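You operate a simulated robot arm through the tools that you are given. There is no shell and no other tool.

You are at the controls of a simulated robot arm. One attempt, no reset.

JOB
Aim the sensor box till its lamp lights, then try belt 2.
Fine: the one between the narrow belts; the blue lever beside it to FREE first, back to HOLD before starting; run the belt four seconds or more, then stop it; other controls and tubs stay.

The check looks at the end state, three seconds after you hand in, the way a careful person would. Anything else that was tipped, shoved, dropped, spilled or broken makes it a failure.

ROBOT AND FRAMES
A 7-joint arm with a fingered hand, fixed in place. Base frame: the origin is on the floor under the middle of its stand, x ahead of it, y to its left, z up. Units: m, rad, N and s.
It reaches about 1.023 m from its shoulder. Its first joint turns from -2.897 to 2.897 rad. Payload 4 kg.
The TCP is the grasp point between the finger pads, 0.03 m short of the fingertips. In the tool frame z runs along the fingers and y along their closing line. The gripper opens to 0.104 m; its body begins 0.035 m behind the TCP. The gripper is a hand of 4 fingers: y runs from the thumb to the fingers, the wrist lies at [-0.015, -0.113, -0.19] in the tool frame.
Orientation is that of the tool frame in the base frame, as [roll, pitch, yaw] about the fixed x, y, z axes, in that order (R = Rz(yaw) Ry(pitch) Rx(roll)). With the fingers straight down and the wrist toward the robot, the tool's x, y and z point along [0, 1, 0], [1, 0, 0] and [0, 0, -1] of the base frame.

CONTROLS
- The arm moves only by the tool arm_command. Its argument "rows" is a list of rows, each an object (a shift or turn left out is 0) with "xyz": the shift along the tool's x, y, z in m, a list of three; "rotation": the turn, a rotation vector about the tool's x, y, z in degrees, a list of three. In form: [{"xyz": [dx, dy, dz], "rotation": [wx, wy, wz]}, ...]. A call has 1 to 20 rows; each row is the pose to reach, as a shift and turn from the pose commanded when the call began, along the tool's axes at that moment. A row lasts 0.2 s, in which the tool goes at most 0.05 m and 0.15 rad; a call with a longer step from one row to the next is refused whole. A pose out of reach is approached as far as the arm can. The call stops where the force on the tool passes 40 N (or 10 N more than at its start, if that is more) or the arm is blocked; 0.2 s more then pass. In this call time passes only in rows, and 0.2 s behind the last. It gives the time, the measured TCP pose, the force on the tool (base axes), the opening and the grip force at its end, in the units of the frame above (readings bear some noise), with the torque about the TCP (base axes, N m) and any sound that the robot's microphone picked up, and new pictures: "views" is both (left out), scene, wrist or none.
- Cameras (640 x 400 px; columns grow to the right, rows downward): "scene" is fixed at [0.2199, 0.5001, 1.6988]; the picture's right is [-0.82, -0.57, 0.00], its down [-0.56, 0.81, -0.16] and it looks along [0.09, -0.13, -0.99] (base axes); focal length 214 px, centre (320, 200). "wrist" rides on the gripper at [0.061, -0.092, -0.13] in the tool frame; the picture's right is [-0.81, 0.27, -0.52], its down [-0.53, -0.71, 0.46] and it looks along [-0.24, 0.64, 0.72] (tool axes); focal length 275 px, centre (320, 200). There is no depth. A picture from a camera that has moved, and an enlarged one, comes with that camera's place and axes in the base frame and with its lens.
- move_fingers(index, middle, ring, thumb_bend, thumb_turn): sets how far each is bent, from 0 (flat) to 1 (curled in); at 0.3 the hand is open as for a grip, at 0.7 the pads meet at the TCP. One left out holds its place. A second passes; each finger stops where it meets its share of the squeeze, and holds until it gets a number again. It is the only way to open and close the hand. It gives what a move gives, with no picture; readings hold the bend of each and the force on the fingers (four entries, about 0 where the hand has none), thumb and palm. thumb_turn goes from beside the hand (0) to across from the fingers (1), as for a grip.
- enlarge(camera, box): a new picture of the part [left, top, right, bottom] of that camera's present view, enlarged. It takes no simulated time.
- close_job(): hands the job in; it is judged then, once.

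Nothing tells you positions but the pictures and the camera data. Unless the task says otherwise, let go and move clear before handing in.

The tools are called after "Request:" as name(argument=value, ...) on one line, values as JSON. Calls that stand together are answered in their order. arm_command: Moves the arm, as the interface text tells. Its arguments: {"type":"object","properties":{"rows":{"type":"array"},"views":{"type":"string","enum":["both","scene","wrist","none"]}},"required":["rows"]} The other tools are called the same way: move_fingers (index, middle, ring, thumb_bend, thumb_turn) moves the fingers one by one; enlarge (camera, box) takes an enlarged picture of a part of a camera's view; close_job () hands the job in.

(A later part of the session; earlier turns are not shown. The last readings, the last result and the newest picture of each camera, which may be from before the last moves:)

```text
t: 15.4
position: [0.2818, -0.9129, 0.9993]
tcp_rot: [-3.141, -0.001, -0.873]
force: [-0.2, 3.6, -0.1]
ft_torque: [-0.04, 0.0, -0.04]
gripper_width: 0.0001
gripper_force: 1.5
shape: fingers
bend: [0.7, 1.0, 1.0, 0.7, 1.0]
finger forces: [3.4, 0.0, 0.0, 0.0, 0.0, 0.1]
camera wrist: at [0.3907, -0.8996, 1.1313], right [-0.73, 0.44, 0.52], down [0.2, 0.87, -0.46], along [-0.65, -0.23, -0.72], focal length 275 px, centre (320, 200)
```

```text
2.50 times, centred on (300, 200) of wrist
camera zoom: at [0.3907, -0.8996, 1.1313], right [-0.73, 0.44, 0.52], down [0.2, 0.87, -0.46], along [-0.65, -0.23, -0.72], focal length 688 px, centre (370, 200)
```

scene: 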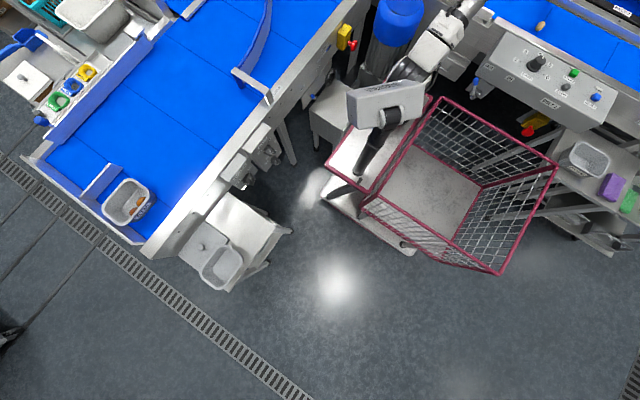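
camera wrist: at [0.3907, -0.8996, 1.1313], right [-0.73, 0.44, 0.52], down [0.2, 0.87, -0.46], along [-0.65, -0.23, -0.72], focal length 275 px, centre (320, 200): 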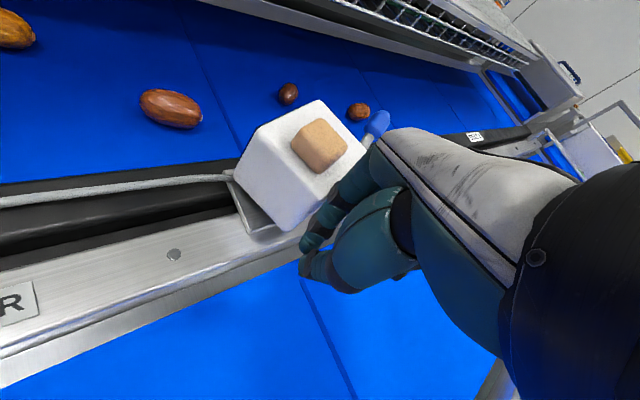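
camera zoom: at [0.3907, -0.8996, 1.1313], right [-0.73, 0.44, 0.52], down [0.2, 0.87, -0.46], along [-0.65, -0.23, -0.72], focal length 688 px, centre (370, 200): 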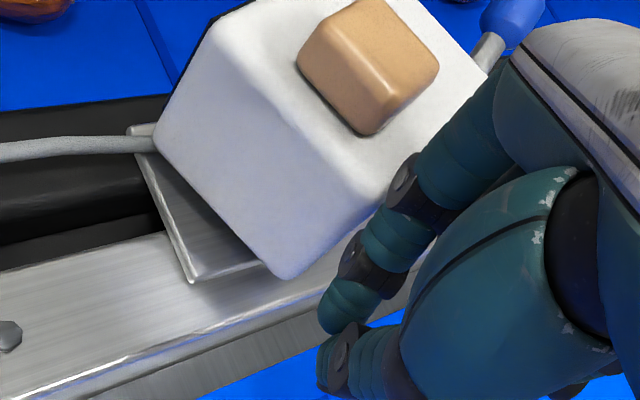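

The finger touched the box near corner D a little early, at about 3.5 N. I'll push on in small -y steps and check the lamp.

Request:
arm_command(rows=[{"xyz": [0.0015, 0.0013, 0]}, {"xyz": [0.0031, 0.0026, 0]}, {"xyz": [0.0046, 0.0039, 0]}], views="wrist")

Request:
enlarge(camera="wrist", box=[220, 60, 400, 280])

```text
t: 16.2
position: [0.2814, -0.9183, 1.0011]
tcp_rot: [-3.141, 0.0, -0.873]
force: [1.3, 5.1, 1.1]
ft_torque: [-0.06, 0.01, -0.02]
gripper_width: 0.0
gripper_force: 2.5
shape: fingers
bend: [0.7, 1.0, 1.0, 0.7, 1.0]
finger forces: [5.1, 0.0, 0.0, 0.0, 0.0, 0.0]
camera wrist: at [0.3902, -0.9056, 1.132], right [-0.73, 0.44, 0.52], down [0.2, 0.87, -0.46], along [-0.65, -0.23, -0.72], focal length 275 px, centre (320, 200)
```

wrist: 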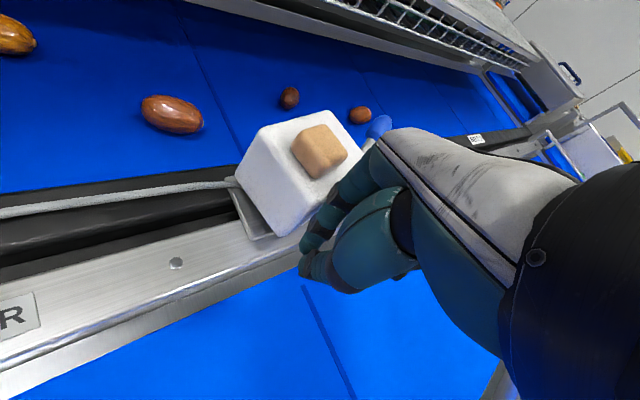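

```text
1.82 times, centred on (310, 170) of wrist
camera zoom: at [0.3902, -0.9056, 1.132], right [-0.73, 0.44, 0.52], down [0.2, 0.87, -0.46], along [-0.65, -0.23, -0.72], focal length 500 px, centre (338, 254)
```

zoom: 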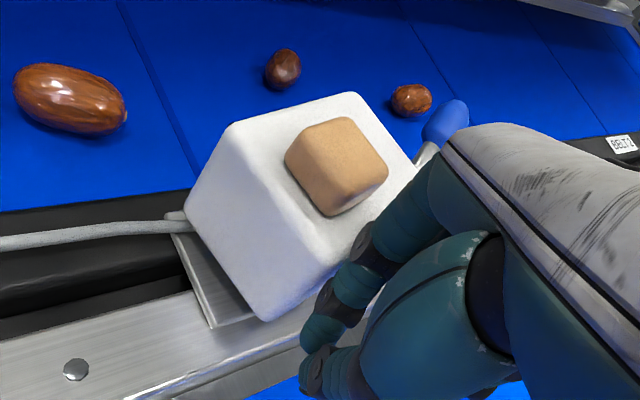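

The box is turning with about 5 N. I'll keep stepping and watch the lamp.

Request:
arm_command(rows=[{"xyz": [0.0015, 0.0013, 0]}, {"xyz": [0.0031, 0.0026, 0]}], views="wrist")

Request:
enlarge(camera="wrist", box=[220, 60, 400, 280])

```text
t: 16.8
position: [0.2818, -0.923, 1.0027]
tcp_rot: [-3.142, -0.001, -0.872]
force: [0.0, 6.6, 3.0]
ft_torque: [-0.08, 0.05, 0.0]
gripper_width: 0.0001
gripper_force: 3.3
shape: fingers
bend: [0.7, 1.0, 1.0, 0.69, 1.0]
finger forces: [7.0, 0.0, 0.0, 0.0, 0.0, 0.1]
camera wrist: at [0.3906, -0.9095, 1.1324], right [-0.73, 0.44, 0.52], down [0.2, 0.87, -0.46], along [-0.65, -0.23, -0.72], focal length 275 px, centre (320, 200)
```

wrist: 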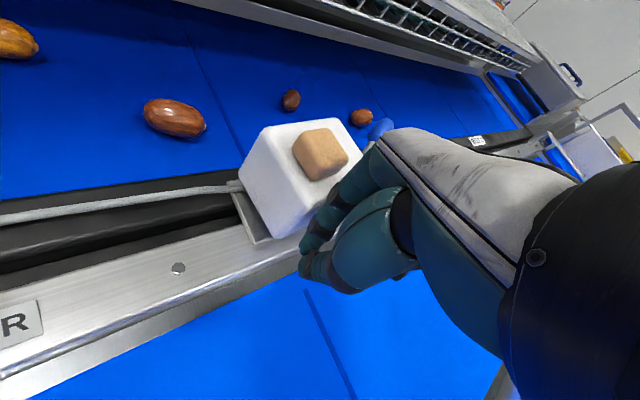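

```text
1.82 times, centred on (310, 170) of wrist
camera zoom: at [0.3906, -0.9095, 1.1324], right [-0.73, 0.44, 0.52], down [0.2, 0.87, -0.46], along [-0.65, -0.23, -0.72], focal length 500 px, centre (338, 254)
```

zoom: 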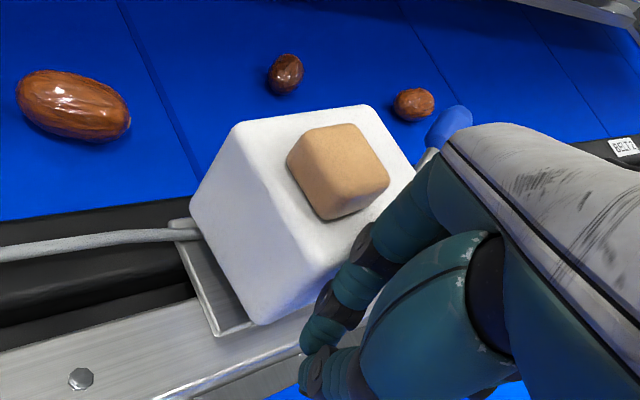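

The box's far edge now looks about 5° from parallel with the belt and the lamp is still unlit. I'll take finer steps from here.

Request:
arm_command(rows=[{"xyz": [0.0009, 0.0008, 0]}], views="none")

Request:
enlarge(camera="wrist", box=[220, 60, 400, 280])

```text
t: 17.2
position: [0.2826, -0.9232, 1.0021]
tcp_rot: [3.141, 0.0, -0.872]
force: [2.2, 6.6, 2.6]
ft_torque: [-0.1, 0.04, 0.0]
gripper_width: 0.0001
gripper_force: 3.9
shape: fingers
bend: [0.7, 1.0, 1.0, 0.69, 1.0]
finger forces: [7.8, 0.0, 0.0, 0.0, 0.1, 0.0]
```

```text
1.82 times, centred on (310, 170) of wrist
camera zoom: at [0.3907, -0.9105, 1.1323], right [-0.73, 0.44, 0.52], down [0.2, 0.87, -0.46], along [-0.65, -0.23, -0.72], focal length 500 px, centre (338, 254)
```

zoom: 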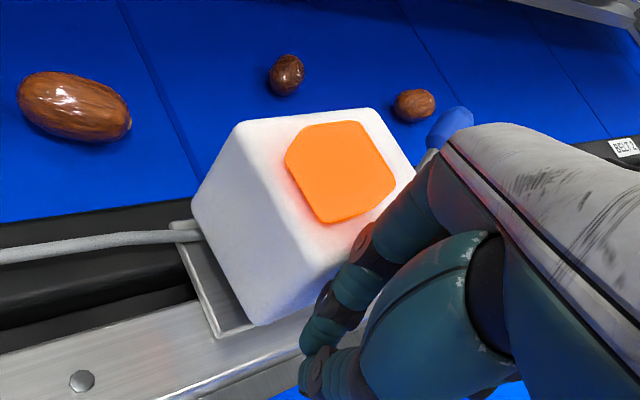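

The lamp is lit. I'm probably at the edge of its window, so I'll add about 1 mm more to sit safely inside it.

Request:
arm_command(rows=[{"xyz": [0.0009, 0.0008, 0]}], views="none")

Request:
enlarge(camera="wrist", box=[220, 60, 400, 280])

```text
t: 17.6
position: [0.2822, -0.9254, 1.0021]
tcp_rot: [-3.141, 0.002, -0.873]
force: [2.2, 8.2, 2.3]
ft_torque: [-0.06, 0.02, -0.01]
gripper_width: 0.0
gripper_force: 4.4
shape: fingers
bend: [0.7, 1.0, 1.0, 0.69, 1.0]
finger forces: [8.0, 0.1, 0.0, 0.0, 0.0, 0.0]
```

```text
1.82 times, centred on (310, 170) of wrist
camera zoom: at [0.3905, -0.9116, 1.1324], right [-0.73, 0.44, 0.52], down [0.2, 0.87, -0.46], along [-0.65, -0.23, -0.72], focal length 500 px, centre (338, 254)
```

zoom: 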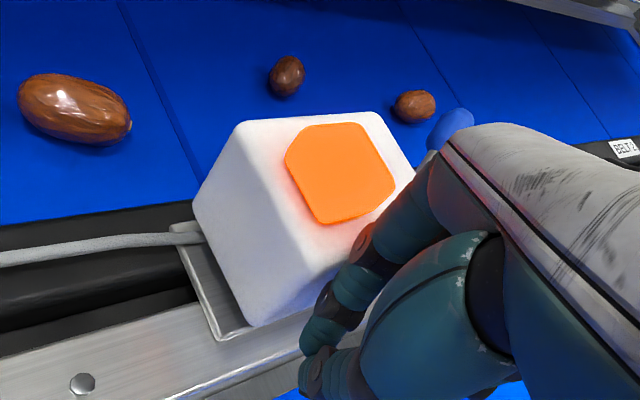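

Still lit, and the box looks within about 2-3° of square. One more half-millimetre nudge, then I'll back off and check it stays lit.

Request:
arm_command(rows=[{"xyz": [0.0006, 0.0005, 0]}], views="none")

Request:
enlarge(camera="wrist", box=[220, 60, 400, 280])

```text
t: 18.0
position: [0.282, -0.925, 1.0014]
tcp_rot: [-3.141, 0.0, -0.873]
force: [2.9, 8.4, 3.4]
ft_torque: [-0.07, 0.03, -0.03]
gripper_width: 0.0
gripper_force: 4.5
shape: fingers
bend: [0.7, 1.0, 1.0, 0.69, 1.0]
finger forces: [8.7, 0.0, 0.0, 0.0, 0.0, 0.0]
```

```text
1.82 times, centred on (310, 170) of wrist
camera zoom: at [0.3906, -0.9127, 1.1325], right [-0.73, 0.44, 0.52], down [0.2, 0.87, -0.46], along [-0.65, -0.23, -0.72], focal length 500 px, centre (338, 254)
```

zoom: 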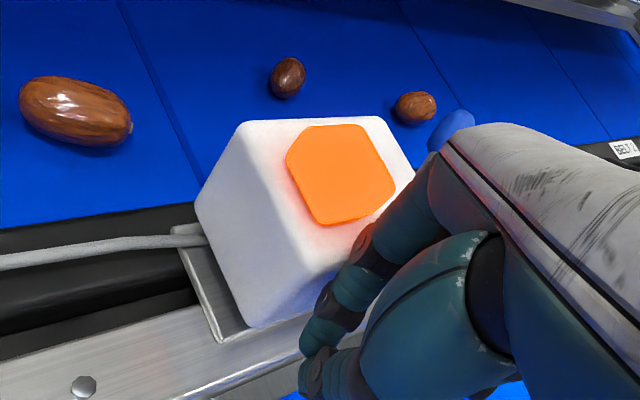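

Lit and close to square. I'll back off straight in +y, then up, and check the lamp.

Request:
arm_command(rows=[{"xyz": [-0.0077, -0.0064, 0]}, {"xyz": [-0.0306, -0.0257, 0]}, {"xyz": [-0.0383, -0.0321, -0.03]}, {"xyz": [-0.0383, -0.0321, -0.07]}, {"xyz": [-0.0383, -0.0321, -0.11]}], views="wrist")

Request:
enlarge(camera="wrist", box=[180, 100, 360, 260])

```text
t: 19.2
position: [0.2817, -0.8757, 1.1122]
tcp_rot: [-3.139, 0.002, -0.872]
force: [-0.1, -0.4, -0.6]
ft_torque: [0.01, 0.03, 0.01]
gripper_width: 0.0015
gripper_force: 0.1
shape: fingers
bend: [0.7, 1.0, 1.0, 0.7, 1.0]
finger forces: [0.1, 0.0, 0.0, 0.0, 0.0, 0.0]
camera wrist: at [0.3908, -0.8633, 1.2432], right [-0.73, 0.44, 0.52], down [0.2, 0.87, -0.45], along [-0.65, -0.23, -0.72], focal length 275 px, centre (320, 200)
```

wrist: 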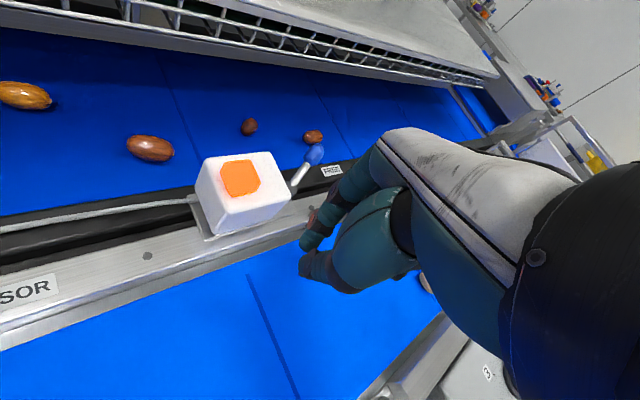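

```text
2.50 times, centred on (270, 180) of wrist
camera zoom: at [0.3908, -0.8633, 1.2432], right [-0.73, 0.44, 0.52], down [0.2, 0.87, -0.45], along [-0.65, -0.23, -0.72], focal length 688 px, centre (445, 250)
```

zoom: 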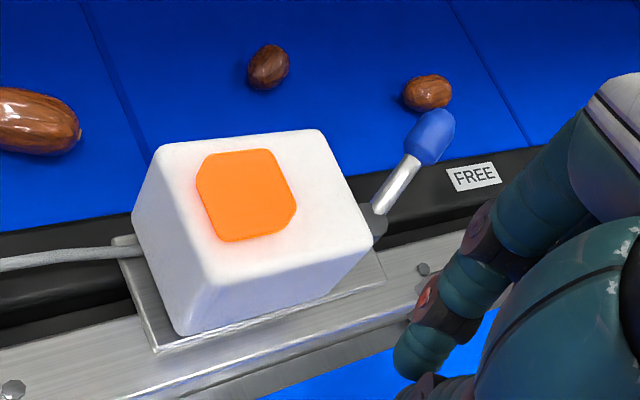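

The lamp stays lit with the hand off. Next the lever goes back to HOLD, which means pulling the knob in +y from behind. I'll move back over it at a safe height, square the hand, and open the index as a hook.

Request:
arm_command(rows=[{"xyz": [-0.005, 0.008, -0.03], "rotation": [0, 0, -4]}, {"xyz": [-0.018, 0.03, -0.05], "rotation": [0, 0, -11]}, {"xyz": [-0.031, 0.052, -0.05], "rotation": [0, 0, -18]}, {"xyz": [-0.044, 0.074, -0.05], "rotation": [0, 0, -26]}, {"xyz": [-0.057, 0.096, -0.05], "rotation": [0, 0, -34]}, {"xyz": [-0.07, 0.116, -0.05], "rotation": [0, 0, -42]}, {"xyz": [-0.0825, 0.1357, -0.05], "rotation": [0, 0, -50]}], views="none")

Request:
move_fingers(index=0.2, middle=1.0, ring=1.0, thumb_bend=0.2)

Request:
enlarge(camera="wrist", box=[120, 60, 440, 380])

```text
t: 20.8
position: [0.1272, -0.8992, 1.1635]
tcp_rot: [3.14, -0.001, 0.004]
force: [-0.1, 0.2, -0.1]
ft_torque: [0.01, 0.0, -0.02]
gripper_width: 0.0015
gripper_force: 0.0
shape: fingers
bend: [0.7, 1.0, 1.0, 0.7, 1.0]
finger forces: [0.1, 0.1, 0.0, 0.1, 0.0, 0.1]
```

```text
t: 21.8
position: [0.125, -0.8998, 1.1631]
tcp_rot: [3.141, 0.001, 0.001]
force: [0.0, -0.9, 0.0]
ft_torque: [0.01, 0.01, -0.03]
gripper_width: 0.1251
gripper_force: 0.0
shape: fingers
bend: [0.2, 1.0, 1.0, 0.2, 0.97]
finger forces: [0.2, 0.1, 0.0, 0.0, 0.1, 0.0]
```

```text
1.25 times, centred on (280, 220) of wrist
camera zoom: at [0.1857, -0.8072, 1.2933], right [-0.81, -0.27, 0.52], down [-0.53, 0.71, -0.46], along [-0.24, -0.64, -0.72], focal length 344 px, centre (370, 175)
```

zoom: 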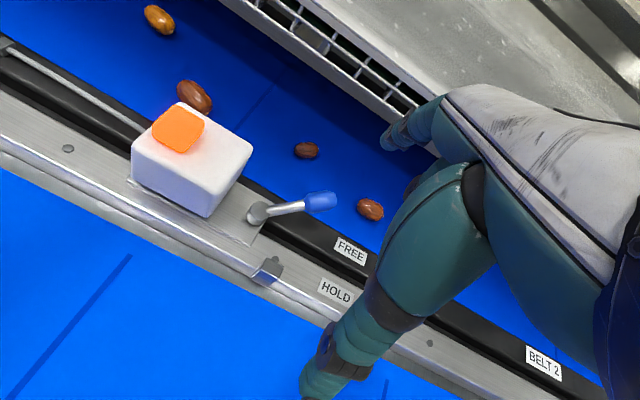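

The index now hooks out about 6 cm ahead of the TCP with the thumb spread behind it. I'll move so the index sits just past the knob, still above it, and check before descending.

Request:
arm_command(rows=[{"xyz": [-0.001, 0.024, 0.02]}, {"xyz": [-0.002, 0.047, 0.05]}, {"xyz": [-0.003, 0.0695, 0.085]}, {"xyz": [-0.003, 0.0695, 0.1]}], views="none")

Request:
enlarge(camera="wrist", box=[120, 60, 440, 380])

```text
t: 22.8
position: [0.1216, -0.9687, 1.0612]
tcp_rot: [-3.141, 0.0, 0.0]
force: [-0.6, 1.2, -0.6]
ft_torque: [0.01, 0.0, -0.02]
gripper_width: 0.1254
gripper_force: 0.2
shape: fingers
bend: [0.2, 1.0, 1.0, 0.2, 0.97]
finger forces: [0.0, 0.1, 0.0, 0.1, 0.0, 0.0]
out of reach, approached as far as the arm can: row 3
```

```text
1.25 times, centred on (280, 220) of wrist
camera zoom: at [0.1824, -0.8768, 1.1918], right [-0.81, -0.27, 0.52], down [-0.53, 0.71, -0.46], along [-0.24, -0.64, -0.72], focal length 344 px, centre (370, 175)
```

zoom: 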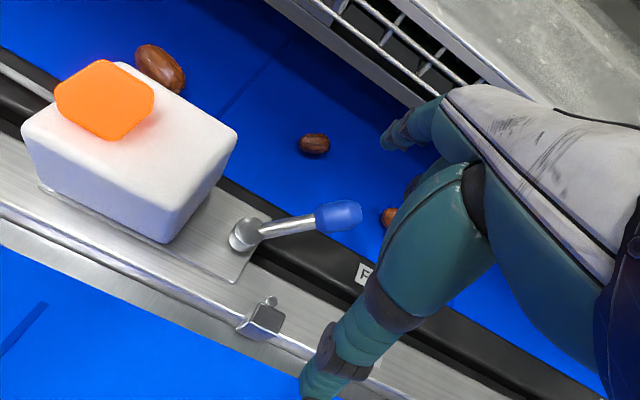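

The index tip is about a centimetre beyond the knob with the lever inside the hook. I'll descend in small steps to knob height.

Request:
arm_command(rows=[{"xyz": [0, 0, 0.015]}, {"xyz": [0, 0, 0.03]}, {"xyz": [0, 0, 0.045]}, {"xyz": [0, 0, 0.055]}], views="none")

Request:
enlarge(camera="wrist", box=[120, 60, 440, 380])

```text
t: 23.8
position: [0.1213, -0.9698, 1.0073]
tcp_rot: [-3.141, 0.0, 0.0]
force: [0.3, 0.1, 0.2]
ft_torque: [0.0, -0.02, -0.02]
gripper_width: 0.1254
gripper_force: 0.1
shape: fingers
bend: [0.2, 1.0, 1.0, 0.2, 0.97]
finger forces: [0.0, 0.0, 0.0, 0.0, 0.0, 0.1]
```

```text
1.25 times, centred on (280, 220) of wrist
camera zoom: at [0.1825, -0.8768, 1.1374], right [-0.81, -0.27, 0.52], down [-0.53, 0.71, -0.46], along [-0.24, -0.64, -0.72], focal length 344 px, centre (370, 175)
```

zoom: 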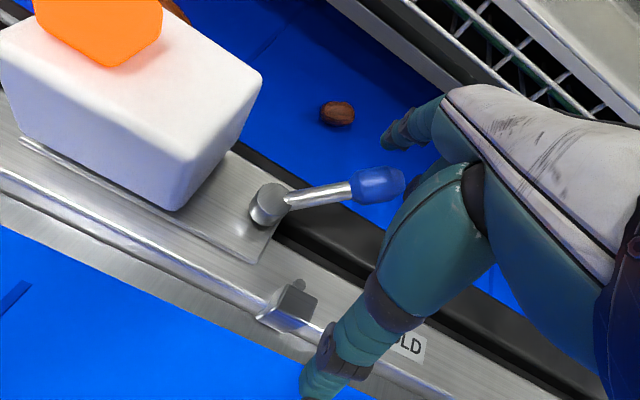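

No contact on the way down, and the lever is between index and thumb. Now I'll pull in +y.

Request:
arm_command(rows=[{"xyz": [0, -0.01, 0]}, {"xyz": [0, -0.02, 0]}, {"xyz": [0, -0.03, 0]}, {"xyz": [0, -0.04, 0]}], views="none")

Request:
enlarge(camera="wrist", box=[120, 60, 440, 380])

```text
t: 24.8
position: [0.1218, -0.9286, 1.008]
tcp_rot: [-3.141, 0.001, -0.002]
force: [0.2, -0.1, 0.4]
ft_torque: [0.0, 0.02, -0.02]
gripper_width: 0.1256
gripper_force: 0.2
shape: fingers
bend: [0.2, 1.0, 1.0, 0.2, 0.97]
finger forces: [0.0, 0.0, 0.0, 0.0, 0.0, 0.0]
```

```text
1.25 times, centred on (280, 220) of wrist
camera zoom: at [0.1818, -0.8363, 1.1375], right [-0.81, -0.27, 0.52], down [-0.53, 0.71, -0.45], along [-0.24, -0.64, -0.73], focal length 344 px, centre (370, 175)
```

zoom: 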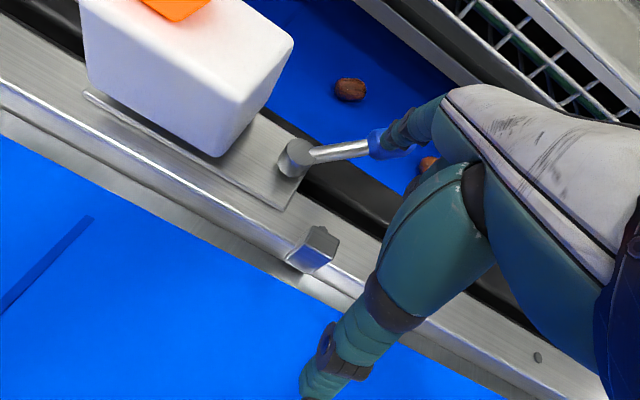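

The force still reads about zero, so it isn't clear whether the index is really behind the knob. I'll zoom in on the contact.

Request:
enlarge(camera="wrist", box=[260, 130, 380, 230])

```text
4.00 times, centred on (320, 180) of wrist
camera zoom: at [0.1818, -0.8363, 1.1375], right [-0.81, -0.27, 0.52], down [-0.53, 0.71, -0.45], along [-0.24, -0.64, -0.73], focal length 1101 px, centre (320, 280)
```

zoom: 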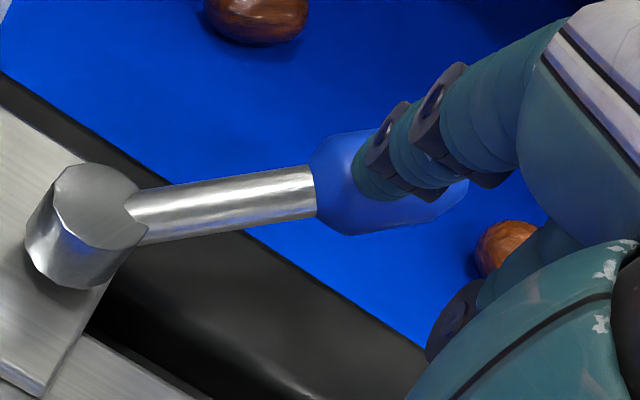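

The open index is passing over the top of the knob instead of behind it. I'll lift straight off, narrow the hand so the fingertips reach deeper, and tilt it outward to gain reach.

Request:
arm_command(rows=[{"xyz": [0, 0, -0.03]}, {"xyz": [0, 0, -0.07]}, {"xyz": [0, 0, -0.11]}], views="none")

Request:
move_fingers(index=0.53, middle=1.0, ring=1.0, thumb_bend=0.53, thumb_turn=1.0)

Request:
enlarge(camera="wrist", box=[160, 100, 420, 320])

```text
t: 25.6
position: [0.1216, -0.9291, 1.1151]
tcp_rot: [-3.14, 0.0, 0.0]
force: [0.3, -0.1, -0.1]
ft_torque: [0.02, -0.02, 0.02]
gripper_width: 0.1255
gripper_force: 0.0
shape: fingers
bend: [0.2, 1.0, 1.0, 0.2, 0.97]
finger forces: [0.0, 0.0, 0.0, 0.0, 0.0, 0.0]
```

```text
t: 26.6
position: [0.1217, -0.9285, 1.1172]
tcp_rot: [-3.142, 0.0, -0.001]
force: [-0.4, 0.1, 0.2]
ft_torque: [0.0, -0.02, -0.01]
gripper_width: 0.0445
gripper_force: 0.0
shape: fingers
bend: [0.53, 1.0, 1.0, 0.53, 1.0]
finger forces: [0.1, 0.0, 0.0, 0.0, 0.0, 0.0]
```

```text
1.82 times, centred on (290, 210) of wrist
camera zoom: at [0.1824, -0.8364, 1.2476], right [-0.81, -0.27, 0.52], down [-0.53, 0.71, -0.46], along [-0.24, -0.64, -0.72], focal length 500 px, centre (374, 182)
```

zoom: 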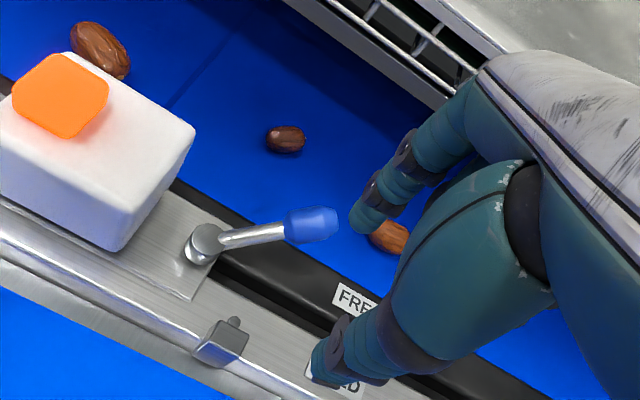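

The lever is still at FREE and the fingers now have a 4.5 cm gap with tips about 3.3 cm deep. I'll tilt 12° outward, place that gap above the knob, and check before lowering.

Request:
arm_command(rows=[{"xyz": [0, 0, 0], "rotation": [-6, 0, 0]}, {"xyz": [-0.001, 0.025, 0.01], "rotation": [-12, 0, 0]}, {"xyz": [-0.002, 0.05, 0.035], "rotation": [-12, 0, 0]}, {"xyz": [-0.003, 0.076, 0.055], "rotation": [-12, 0, 0]}, {"xyz": [-0.003, 0.076, 0.055], "rotation": [-12, 0, 0]}], views="none")

Request:
enlarge(camera="wrist", box=[160, 100, 420, 320])

```text
t: 27.8
position: [0.1176, -1.0041, 1.0628]
tcp_rot: [2.93, 0.0, -0.001]
force: [0.6, -0.5, 0.1]
ft_torque: [0.0, 0.0, 0.02]
gripper_width: 0.0447
gripper_force: 0.1
shape: fingers
bend: [0.53, 1.0, 1.0, 0.53, 1.0]
finger forces: [0.0, 0.1, 0.1, 0.0, 0.1, 0.0]
```

```text
1.82 times, centred on (290, 210) of wrist
camera zoom: at [0.1778, -0.8862, 1.1717], right [-0.81, -0.16, 0.56], down [-0.53, 0.6, -0.59], along [-0.24, -0.78, -0.57], focal length 500 px, centre (374, 182)
```

zoom: 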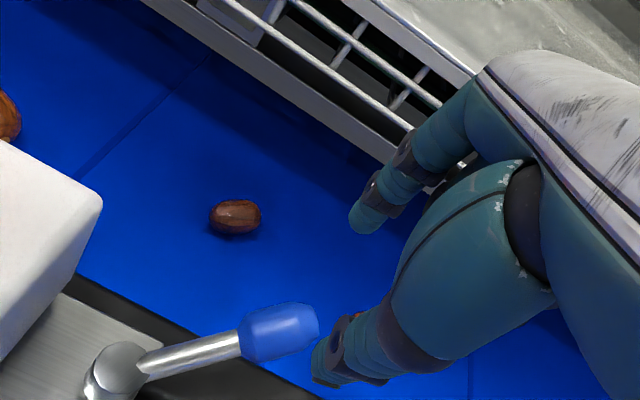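

The knob sits at about (0.124,-1.011), and the tilted gap should drop around it with nearly a centimetre to spare on each side. I'll lower vertically in small steps.

Request:
arm_command(rows=[{"xyz": [0, 0.0, 0.0156]}, {"xyz": [0, -0.0033, 0.0303]}, {"xyz": [0, -0.0066, 0.0453]}, {"xyz": [0, -0.0098, 0.0603]}], views="none")

Request:
enlarge(camera="wrist", box=[160, 100, 420, 320])

```text
t: 28.8
position: [0.1189, -1.0081, 1.001]
tcp_rot: [2.932, 0.002, 0.0]
force: [0.1, 0.6, -0.2]
ft_torque: [0.0, 0.02, -0.02]
gripper_width: 0.0445
gripper_force: 0.1
shape: fingers
bend: [0.53, 1.0, 1.0, 0.53, 1.0]
finger forces: [0.1, 0.0, 0.0, 0.0, 0.0, 0.0]
```

```text
1.82 times, centred on (290, 210) of wrist
camera zoom: at [0.1791, -0.8907, 1.1094], right [-0.81, -0.16, 0.56], down [-0.53, 0.6, -0.59], along [-0.24, -0.78, -0.57], focal length 500 px, centre (374, 182)
```

zoom: 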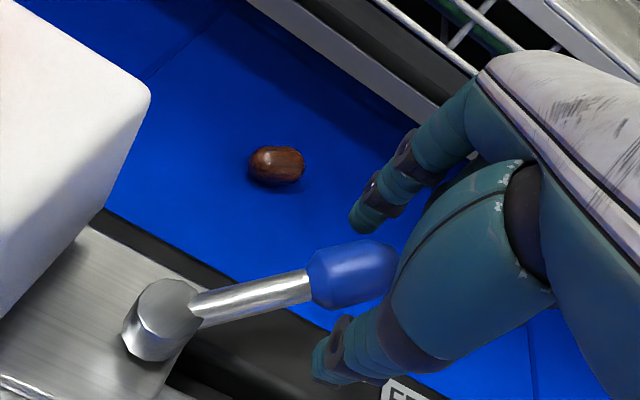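

The knob is now cleanly between index and thumb with no contact. I'll pull in +y and watch the force on the index.

Request:
arm_command(rows=[{"xyz": [0, -0.0098, -0.0021]}, {"xyz": [0, -0.0196, -0.0042]}, {"xyz": [0, -0.0293, -0.0062]}, {"xyz": [0, -0.0391, -0.0083]}], views="none")

Request:
enlarge(camera="wrist", box=[160, 100, 420, 320])

```text
t: 29.8
position: [0.1167, -0.9686, 0.9991]
tcp_rot: [2.932, 0.001, -0.001]
force: [-0.6, -0.8, -0.3]
ft_torque: [-0.02, 0.0, -0.01]
gripper_width: 0.0451
gripper_force: 0.2
shape: fingers
bend: [0.52, 1.0, 1.0, 0.53, 1.0]
finger forces: [0.4, 0.1, 0.0, 0.0, 0.1, 0.0]
```

```text
1.82 times, centred on (290, 210) of wrist
camera zoom: at [0.1788, -0.8502, 1.1083], right [-0.81, -0.16, 0.56], down [-0.53, 0.6, -0.59], along [-0.24, -0.78, -0.57], focal length 500 px, centre (374, 182)
```

zoom: 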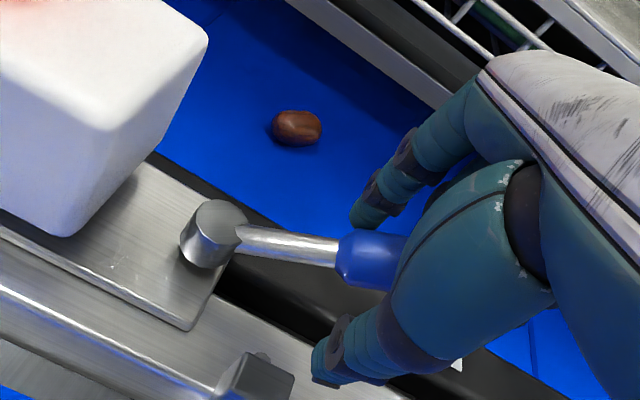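

The lever is swinging round with almost no force and is now near the middle. I'll keep pulling towards HOLD.

Request:
arm_command(rows=[{"xyz": [0, -0.0098, -0.0021]}, {"xyz": [0, -0.0196, -0.0042]}, {"xyz": [0, -0.0293, -0.0062]}], views="none")

Request:
enlarge(camera="wrist", box=[160, 100, 420, 320])

```text
t: 30.6
position: [0.1178, -0.9377, 1.0004]
tcp_rot: [2.932, 0.0, 0.0]
force: [0.1, -0.6, -0.4]
ft_torque: [-0.01, -0.07, 0.01]
gripper_width: 0.0444
gripper_force: 0.0
shape: fingers
bend: [0.53, 1.0, 1.0, 0.53, 1.0]
finger forces: [0.0, 0.1, 0.0, 0.1, 0.0, 0.0]
```

```text
1.82 times, centred on (290, 210) of wrist
camera zoom: at [0.1791, -0.8204, 1.1098], right [-0.81, -0.16, 0.56], down [-0.53, 0.6, -0.59], along [-0.24, -0.78, -0.57], focal length 500 px, centre (374, 182)
```

zoom: 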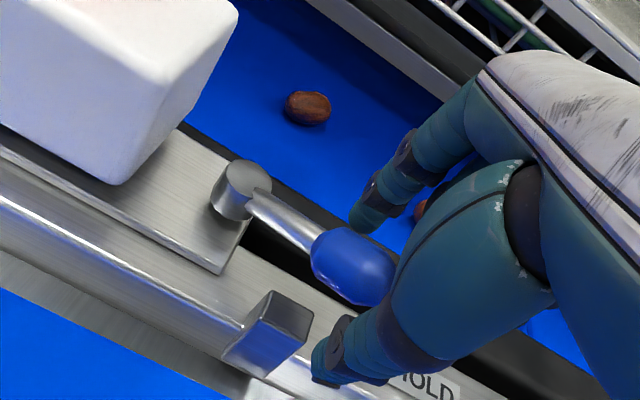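

The lever has snapped over to HOLD beside its stop block. I'll lift straight up and verify the lever and lamp.

Request:
arm_command(rows=[{"xyz": [0, 0.0042, -0.0196]}, {"xyz": [0, 0.0094, -0.044]}, {"xyz": [0, 0.0187, -0.088]}, {"xyz": [0, 0.027, -0.127]}], views="wrist")

Request:
enlarge(camera="wrist", box=[140, 160, 340, 380])

```text
t: 31.6
position: [0.1187, -0.9409, 1.1282]
tcp_rot: [2.934, 0.0, 0.001]
force: [0.3, 0.0, -0.1]
ft_torque: [0.0, 0.0, -0.02]
gripper_width: 0.0445
gripper_force: 0.1
shape: fingers
bend: [0.53, 1.0, 1.0, 0.53, 1.0]
finger forces: [0.0, 0.0, 0.0, 0.0, 0.0, 0.0]
camera wrist: at [0.1787, -0.823, 1.2372], right [-0.81, -0.16, 0.56], down [-0.53, 0.6, -0.59], along [-0.24, -0.78, -0.58], focal length 275 px, centre (320, 200)
```

wrist: 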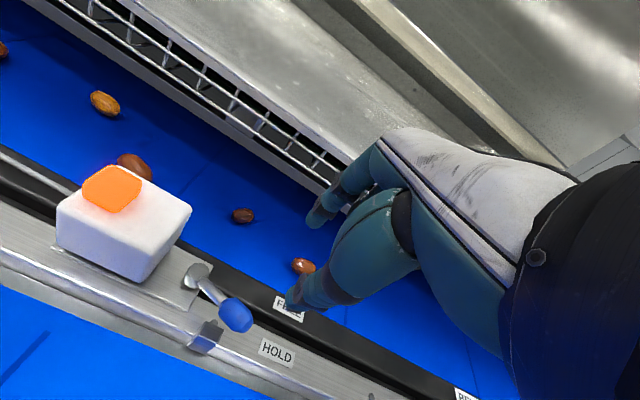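

```text
1.82 times, centred on (240, 270) of wrist
camera zoom: at [0.1787, -0.823, 1.2372], right [-0.81, -0.16, 0.56], down [-0.53, 0.6, -0.59], along [-0.24, -0.78, -0.58], focal length 500 px, centre (466, 73)
```

zoom: 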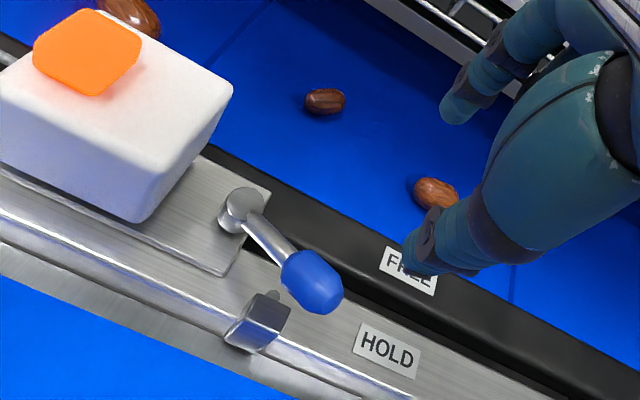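

HOLD is set and the lamp is still lit. I'll return to the earlier viewing pose so I can compare the lever with its original HOLD position before going to the Belt 2 buttons.

Request:
arm_command(rows=[{"xyz": [0.003, -0.0101, -0.0365], "rotation": [4, 0, 0]}, {"xyz": [0.007, -0.0203, -0.073], "rotation": [8, 0, 0]}, {"xyz": [0.0103, -0.0304, -0.1095], "rotation": [12, 0, 0]}], views="none")

Request:
enlarge(camera="wrist", box=[120, 150, 320, 320])

Request:
move_fingers(index=0.7, middle=1.0, ring=1.0, thumb_bend=0.7, thumb_turn=1.0)

```text
t: 32.4
position: [0.1295, -0.889, 1.2299]
tcp_rot: [-3.14, 0.001, 0.0]
force: [-0.2, -0.5, -0.2]
ft_torque: [-0.01, -0.02, 0.0]
gripper_width: 0.0444
gripper_force: 0.0
shape: fingers
bend: [0.53, 1.0, 1.0, 0.53, 1.0]
finger forces: [0.1, 0.0, 0.0, 0.0, 0.1, 0.0]
```

```text
2.35 times, centred on (220, 235) of wrist
camera zoom: at [0.1886, -0.7959, 1.3608], right [-0.81, -0.28, 0.52], down [-0.53, 0.71, -0.45], along [-0.24, -0.64, -0.73], focal length 648 px, centre (555, 118)
```

zoom: 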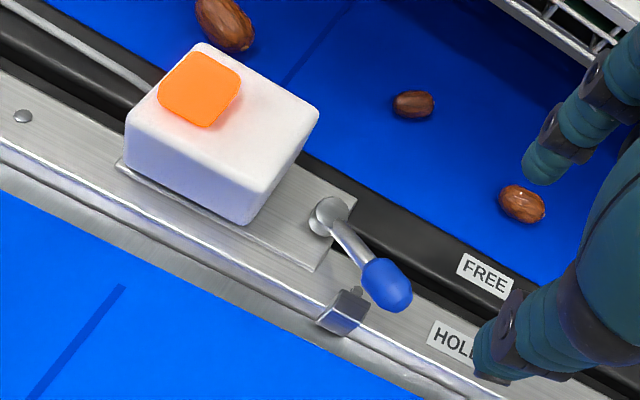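

```text
t: 33.4
position: [0.1287, -0.8882, 1.2302]
tcp_rot: [-3.14, -0.001, 0.0]
force: [0.5, -0.3, 0.9]
ft_torque: [-0.02, 0.01, 0.02]
gripper_width: 0.0018
gripper_force: 0.1
shape: fingers
bend: [0.7, 1.0, 1.0, 0.7, 1.0]
finger forces: [0.0, 0.1, 0.0, 0.1, 0.1, 0.0]
```

The lever matches its original HOLD picture exactly, and the lamp is lit. Now I'll take the pinched tip over to above the BELT 2 START button at about (0.569,-0.659,0.971).

Request:
arm_command(rows=[{"xyz": [0.04, -0.021, 0.0]}, {"xyz": [0.08, -0.042, 0.01]}, {"xyz": [0.12, -0.0625, 0.02]}, {"xyz": [0.16, -0.083, 0.03]}, {"xyz": [0.2, -0.104, 0.04]}, {"xyz": [0.24, -0.125, 0.05]}, {"xyz": [0.28, -0.146, 0.06]}, {"xyz": [0.32, -0.1665, 0.07]}, {"xyz": [0.36, -0.187, 0.08]}, {"xyz": [0.4, -0.208, 0.09]}, {"xyz": [0.44, -0.229, 0.1]}, {"xyz": [0.44, -0.229, 0.11]}], views="both")

Request:
enlarge(camera="wrist", box=[180, 200, 380, 360])

```text
t: 36.0
position: [0.5698, -0.6569, 1.122]
tcp_rot: [3.14, -0.002, 0.0]
force: [0.6, 0.1, -0.1]
ft_torque: [-0.02, -0.01, 0.01]
gripper_width: 0.0016
gripper_force: 0.1
shape: fingers
bend: [0.7, 1.0, 1.0, 0.7, 1.0]
finger forces: [0.0, 0.0, 0.0, 0.0, 0.0, 0.0]
camera wrist: at [0.629, -0.5646, 1.253], right [-0.81, -0.27, 0.52], down [-0.53, 0.71, -0.46], along [-0.24, -0.64, -0.72], focal length 275 px, centre (320, 200)
```

scene: 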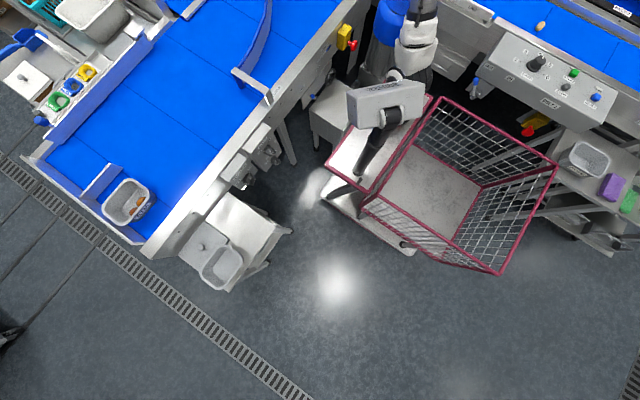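
wrist: 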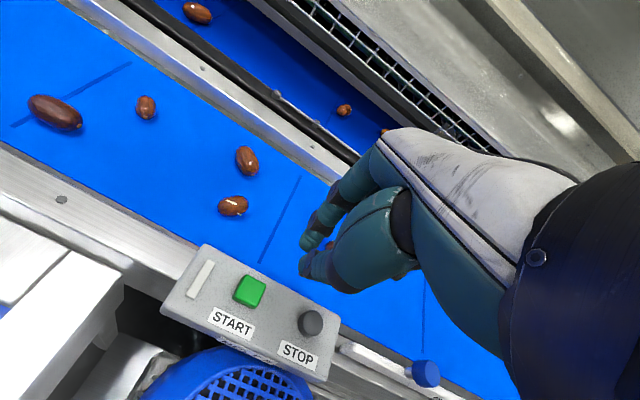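

```text
2.50 times, centred on (280, 280) of wrist
camera zoom: at [0.629, -0.5646, 1.253], right [-0.81, -0.27, 0.52], down [-0.53, 0.71, -0.46], along [-0.24, -0.64, -0.72], focal length 688 px, centre (420, 0)
```

zoom: 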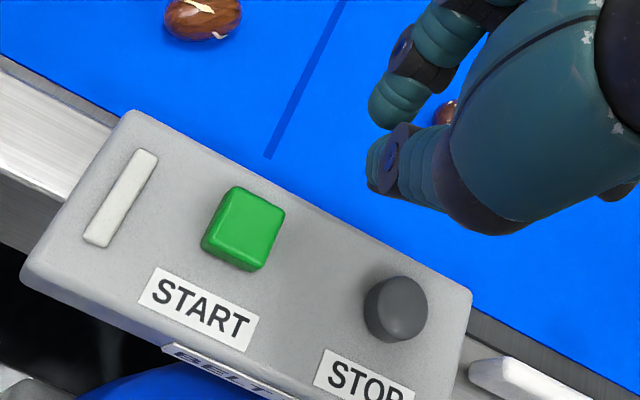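

START is directly under the tip, at about (0.5696,-0.6596). I'll lower to just above it before pressing.

Request:
arm_command(rows=[{"xyz": [0.001, 0.001, 0.04]}, {"xyz": [0.001, 0.001, 0.08]}, {"xyz": [0.001, 0.001, 0.1]}], views="wrist")

Request:
enlarge(camera="wrist", box=[220, 160, 400, 320])

```text
t: 36.8
position: [0.5723, -0.6582, 1.0206]
tcp_rot: [3.139, -0.001, -0.002]
force: [-0.7, -0.2, -0.5]
ft_torque: [-0.02, -0.06, 0.02]
gripper_width: 0.0015
gripper_force: 0.1
shape: fingers
bend: [0.7, 1.0, 1.0, 0.7, 1.0]
finger forces: [0.1, 0.0, 0.0, 0.1, 0.0, 0.0]
camera wrist: at [0.6321, -0.5657, 1.1521], right [-0.81, -0.27, 0.52], down [-0.53, 0.71, -0.46], along [-0.24, -0.64, -0.72], focal length 275 px, centre (320, 200)
```

wrist: 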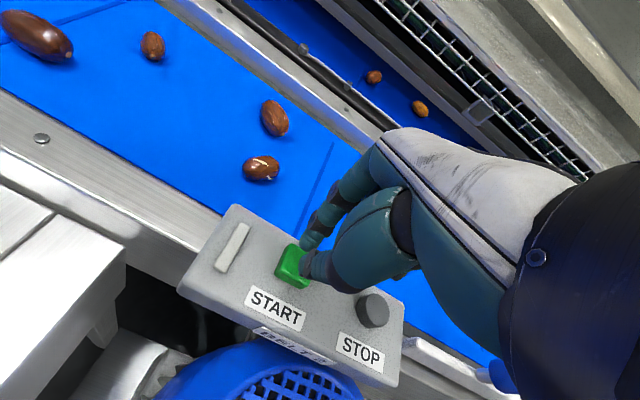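

```text
2.50 times, centred on (310, 240) of wrist
camera zoom: at [0.6321, -0.5657, 1.1521], right [-0.81, -0.27, 0.52], down [-0.53, 0.71, -0.46], along [-0.24, -0.64, -0.72], focal length 688 px, centre (345, 100)
```

zoom: 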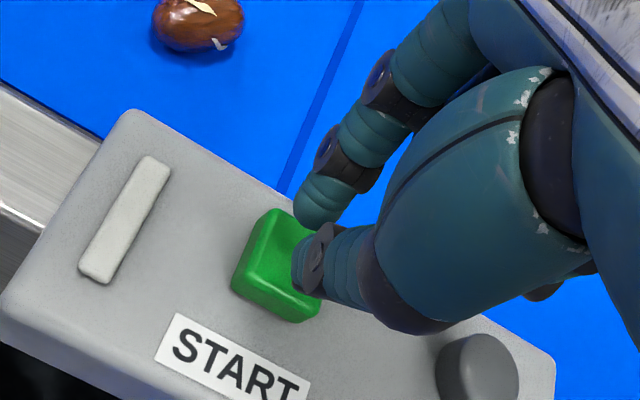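

The tip is right over the green button. I'll press down in small steps and listen and feel for the click.

Request:
arm_command(rows=[{"xyz": [0, 0, 0.006]}, {"xyz": [0, 0, 0.011]}, {"xyz": [0, 0, 0.014]}, {"xyz": [0, 0, 0.017]}], views="none")

Request:
enlarge(camera="wrist", box=[220, 160, 400, 320])

```text
t: 37.8
position: [0.5709, -0.6581, 1.0049]
tcp_rot: [3.141, 0.001, 0.0]
force: [-0.7, -0.3, 1.7]
ft_torque: [-0.06, -0.05, -0.04]
gripper_width: 0.0014
gripper_force: 1.0
shape: fingers
bend: [0.7, 1.0, 1.0, 0.7, 1.0]
finger forces: [1.7, 0.0, 0.1, 0.0, 0.0, 0.1]
```

```text
2.50 times, centred on (310, 240) of wrist
camera zoom: at [0.6311, -0.5655, 1.1358], right [-0.81, -0.27, 0.52], down [-0.53, 0.71, -0.46], along [-0.24, -0.64, -0.72], focal length 688 px, centre (345, 100)
```

zoom: 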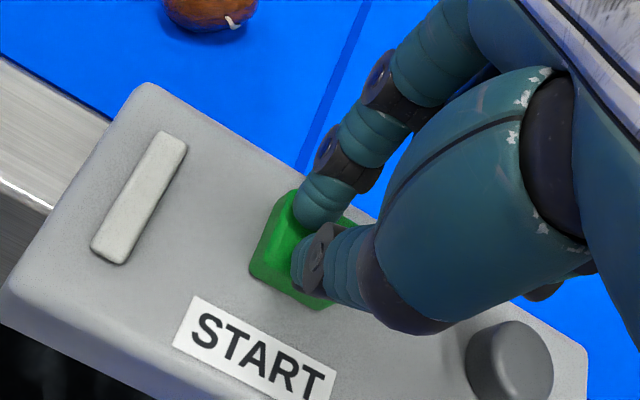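

Light contact is made at 1.7 N and the pilot strip is still dark. I'll press a few millimetres more.

Request:
arm_command(rows=[{"xyz": [0, 0, 0.002]}, {"xyz": [0, 0, 0.004]}], views="none")

Request:
enlarge(camera="wrist", box=[0, 0, 640, 400])

```text
t: 38.4
position: [0.5716, -0.6576, 1.0015]
tcp_rot: [3.141, 0.001, 0.0]
force: [0.8, -1.3, 5.6]
ft_torque: [-0.08, -0.07, 0.02]
gripper_width: 0.0011
gripper_force: 2.2
shape: fingers
bend: [0.7, 1.0, 1.0, 0.7, 1.0]
finger forces: [4.7, 0.1, 0.1, 0.0, 0.0, 0.0]
heard: click
```

```text
1.00 times, centred on (320, 200) of wrist (not enlarged: the box is as wide or as high as the picture)
camera zoom: at [0.6309, -0.5656, 1.1321], right [-0.81, -0.27, 0.52], down [-0.53, 0.71, -0.46], along [-0.24, -0.65, -0.72], focal length 275 px, centre (320, 200)
```

zoom: 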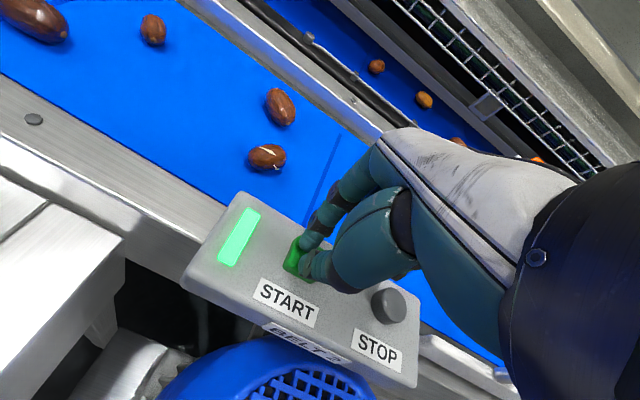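

The click was heard, the pilot strip turned green and the nuts on Belt 2 are moving, so it started at about t=38.3. I'll lift off and move above STOP while it runs.

Request:
arm_command(rows=[{"xyz": [0, 0, -0.02]}, {"xyz": [0, 0, -0.045]}, {"xyz": [-0.026, 0, -0.045]}, {"xyz": [-0.052, 0, -0.045]}, {"xyz": [-0.0775, 0.001, -0.045]}, {"xyz": [-0.0775, 0.001, -0.03]}, {"xyz": [-0.0775, 0.001, -0.02]}, {"xyz": [-0.0775, 0.001, -0.02]}, {"xyz": [-0.0775, 0.001, -0.02]}], views="wrist")

Request:
enlarge(camera="wrist", box=[200, 160, 400, 320])

```text
t: 40.4
position: [0.4919, -0.6603, 1.0209]
tcp_rot: [-3.14, -0.001, 0.001]
force: [-0.1, -0.5, 0.3]
ft_torque: [0.0, -0.03, 0.0]
gripper_width: 0.0013
gripper_force: 0.0
shape: fingers
bend: [0.7, 1.0, 1.0, 0.7, 1.0]
finger forces: [0.1, 0.1, 0.1, 0.0, 0.0, 0.0]
camera wrist: at [0.5526, -0.5672, 1.1506], right [-0.81, -0.27, 0.52], down [-0.53, 0.71, -0.46], along [-0.24, -0.64, -0.72], focal length 275 px, centre (320, 200)
```

wrist: 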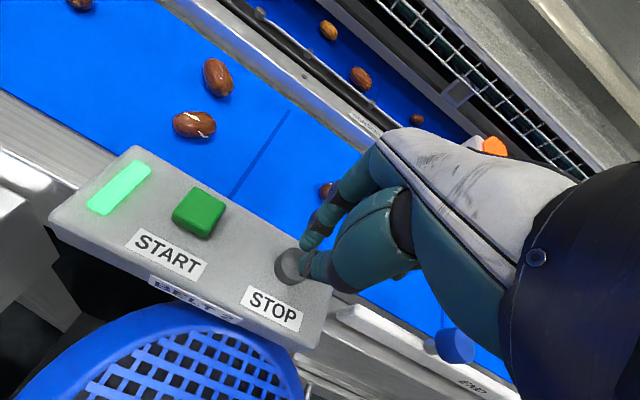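

```text
2.50 times, centred on (300, 240) of wrist
camera zoom: at [0.5526, -0.5672, 1.1506], right [-0.81, -0.27, 0.52], down [-0.53, 0.71, -0.46], along [-0.24, -0.64, -0.72], focal length 688 px, centre (370, 100)
```

zoom: 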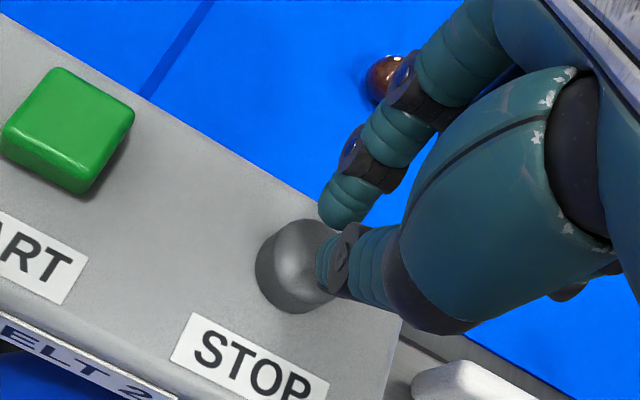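

The belt is running with its pilot lit, the sensor lamp shows orange in the background, and the tip is over STOP. I'll wait past four seconds of running and then start pressing.

Request:
arm_command(rows=[{"xyz": [0, 0, 0]}, {"xyz": [0, 0, 0]}, {"xyz": [0, 0, 0]}, {"xyz": [0, 0, 0]}, {"xyz": [0, 0, 0]}, {"xyz": [0, 0, 0]}, {"xyz": [0, 0, 0]}, {"xyz": [0, 0, 0]}, {"xyz": [0, 0, 0]}, {"xyz": [0, 0, 0]}, {"xyz": [0, 0, 0]}, {"xyz": [0, 0, 0]}, {"xyz": [0, 0, 0.006]}, {"xyz": [0, 0, 0.01]}], views="none")

Request:
enlarge(camera="wrist", box=[0, 0, 640, 400])

```text
t: 43.4
position: [0.4926, -0.6591, 1.01]
tcp_rot: [-3.141, 0.001, -0.002]
force: [-0.4, -0.1, 0.2]
ft_torque: [-0.03, 0.02, -0.02]
gripper_width: 0.0014
gripper_force: 0.1
shape: fingers
bend: [0.7, 1.0, 1.0, 0.7, 1.0]
finger forces: [0.1, 0.1, 0.0, 0.0, 0.0, 0.1]
```

```text
1.00 times, centred on (320, 200) of wrist (not enlarged: the box is as wide or as high as the picture)
camera zoom: at [0.5528, -0.5665, 1.1402], right [-0.81, -0.27, 0.52], down [-0.53, 0.71, -0.46], along [-0.24, -0.64, -0.72], focal length 275 px, centre (320, 200)
```

zoom: 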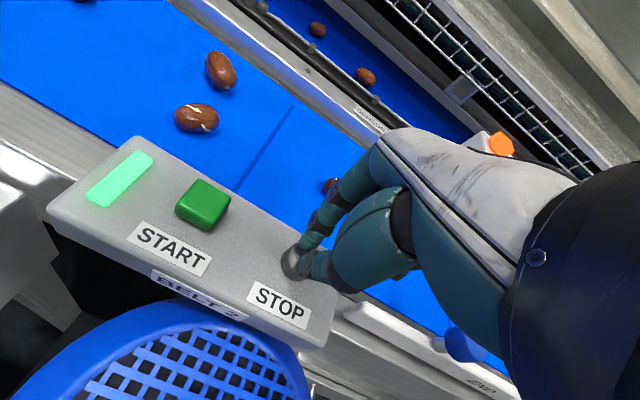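

About five seconds have run, with the pilot still lit. Now I'll press STOP.

Request:
arm_command(rows=[{"xyz": [0, 0, 0.003]}, {"xyz": [0, 0, 0.006]}, {"xyz": [0, 0, 0.008]}, {"xyz": [0, 0, 0.01]}], views="none")

Request:
enlarge(camera="wrist", box=[0, 0, 640, 400])

```text
t: 44.4
position: [0.4915, -0.6573, 1.0021]
tcp_rot: [3.14, -0.003, 0.001]
force: [0.8, 2.4, 10.6]
ft_torque: [0.15, -0.03, 0.0]
gripper_width: 0.0016
gripper_force: 5.4
shape: fingers
bend: [0.7, 1.0, 1.0, 0.7, 1.0]
finger forces: [1.0, 0.0, 0.1, 0.1, 10.5, 0.1]
heard: click
```

```text
1.00 times, centred on (320, 200) of wrist (not enlarged: the box is as wide or as high as the picture)
camera zoom: at [0.5527, -0.5664, 1.1318], right [-0.81, -0.27, 0.52], down [-0.53, 0.71, -0.46], along [-0.24, -0.65, -0.72], focal length 275 px, centre (320, 200)
```

zoom: 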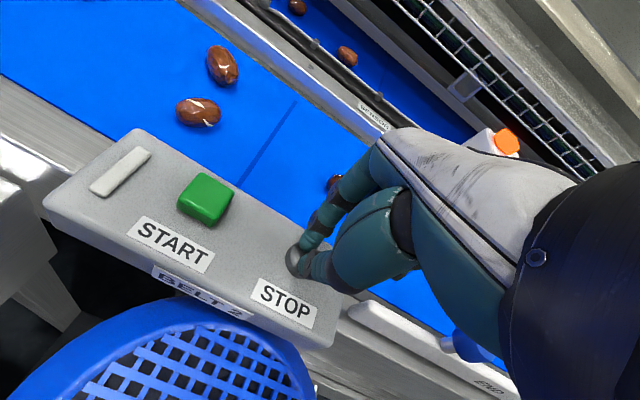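

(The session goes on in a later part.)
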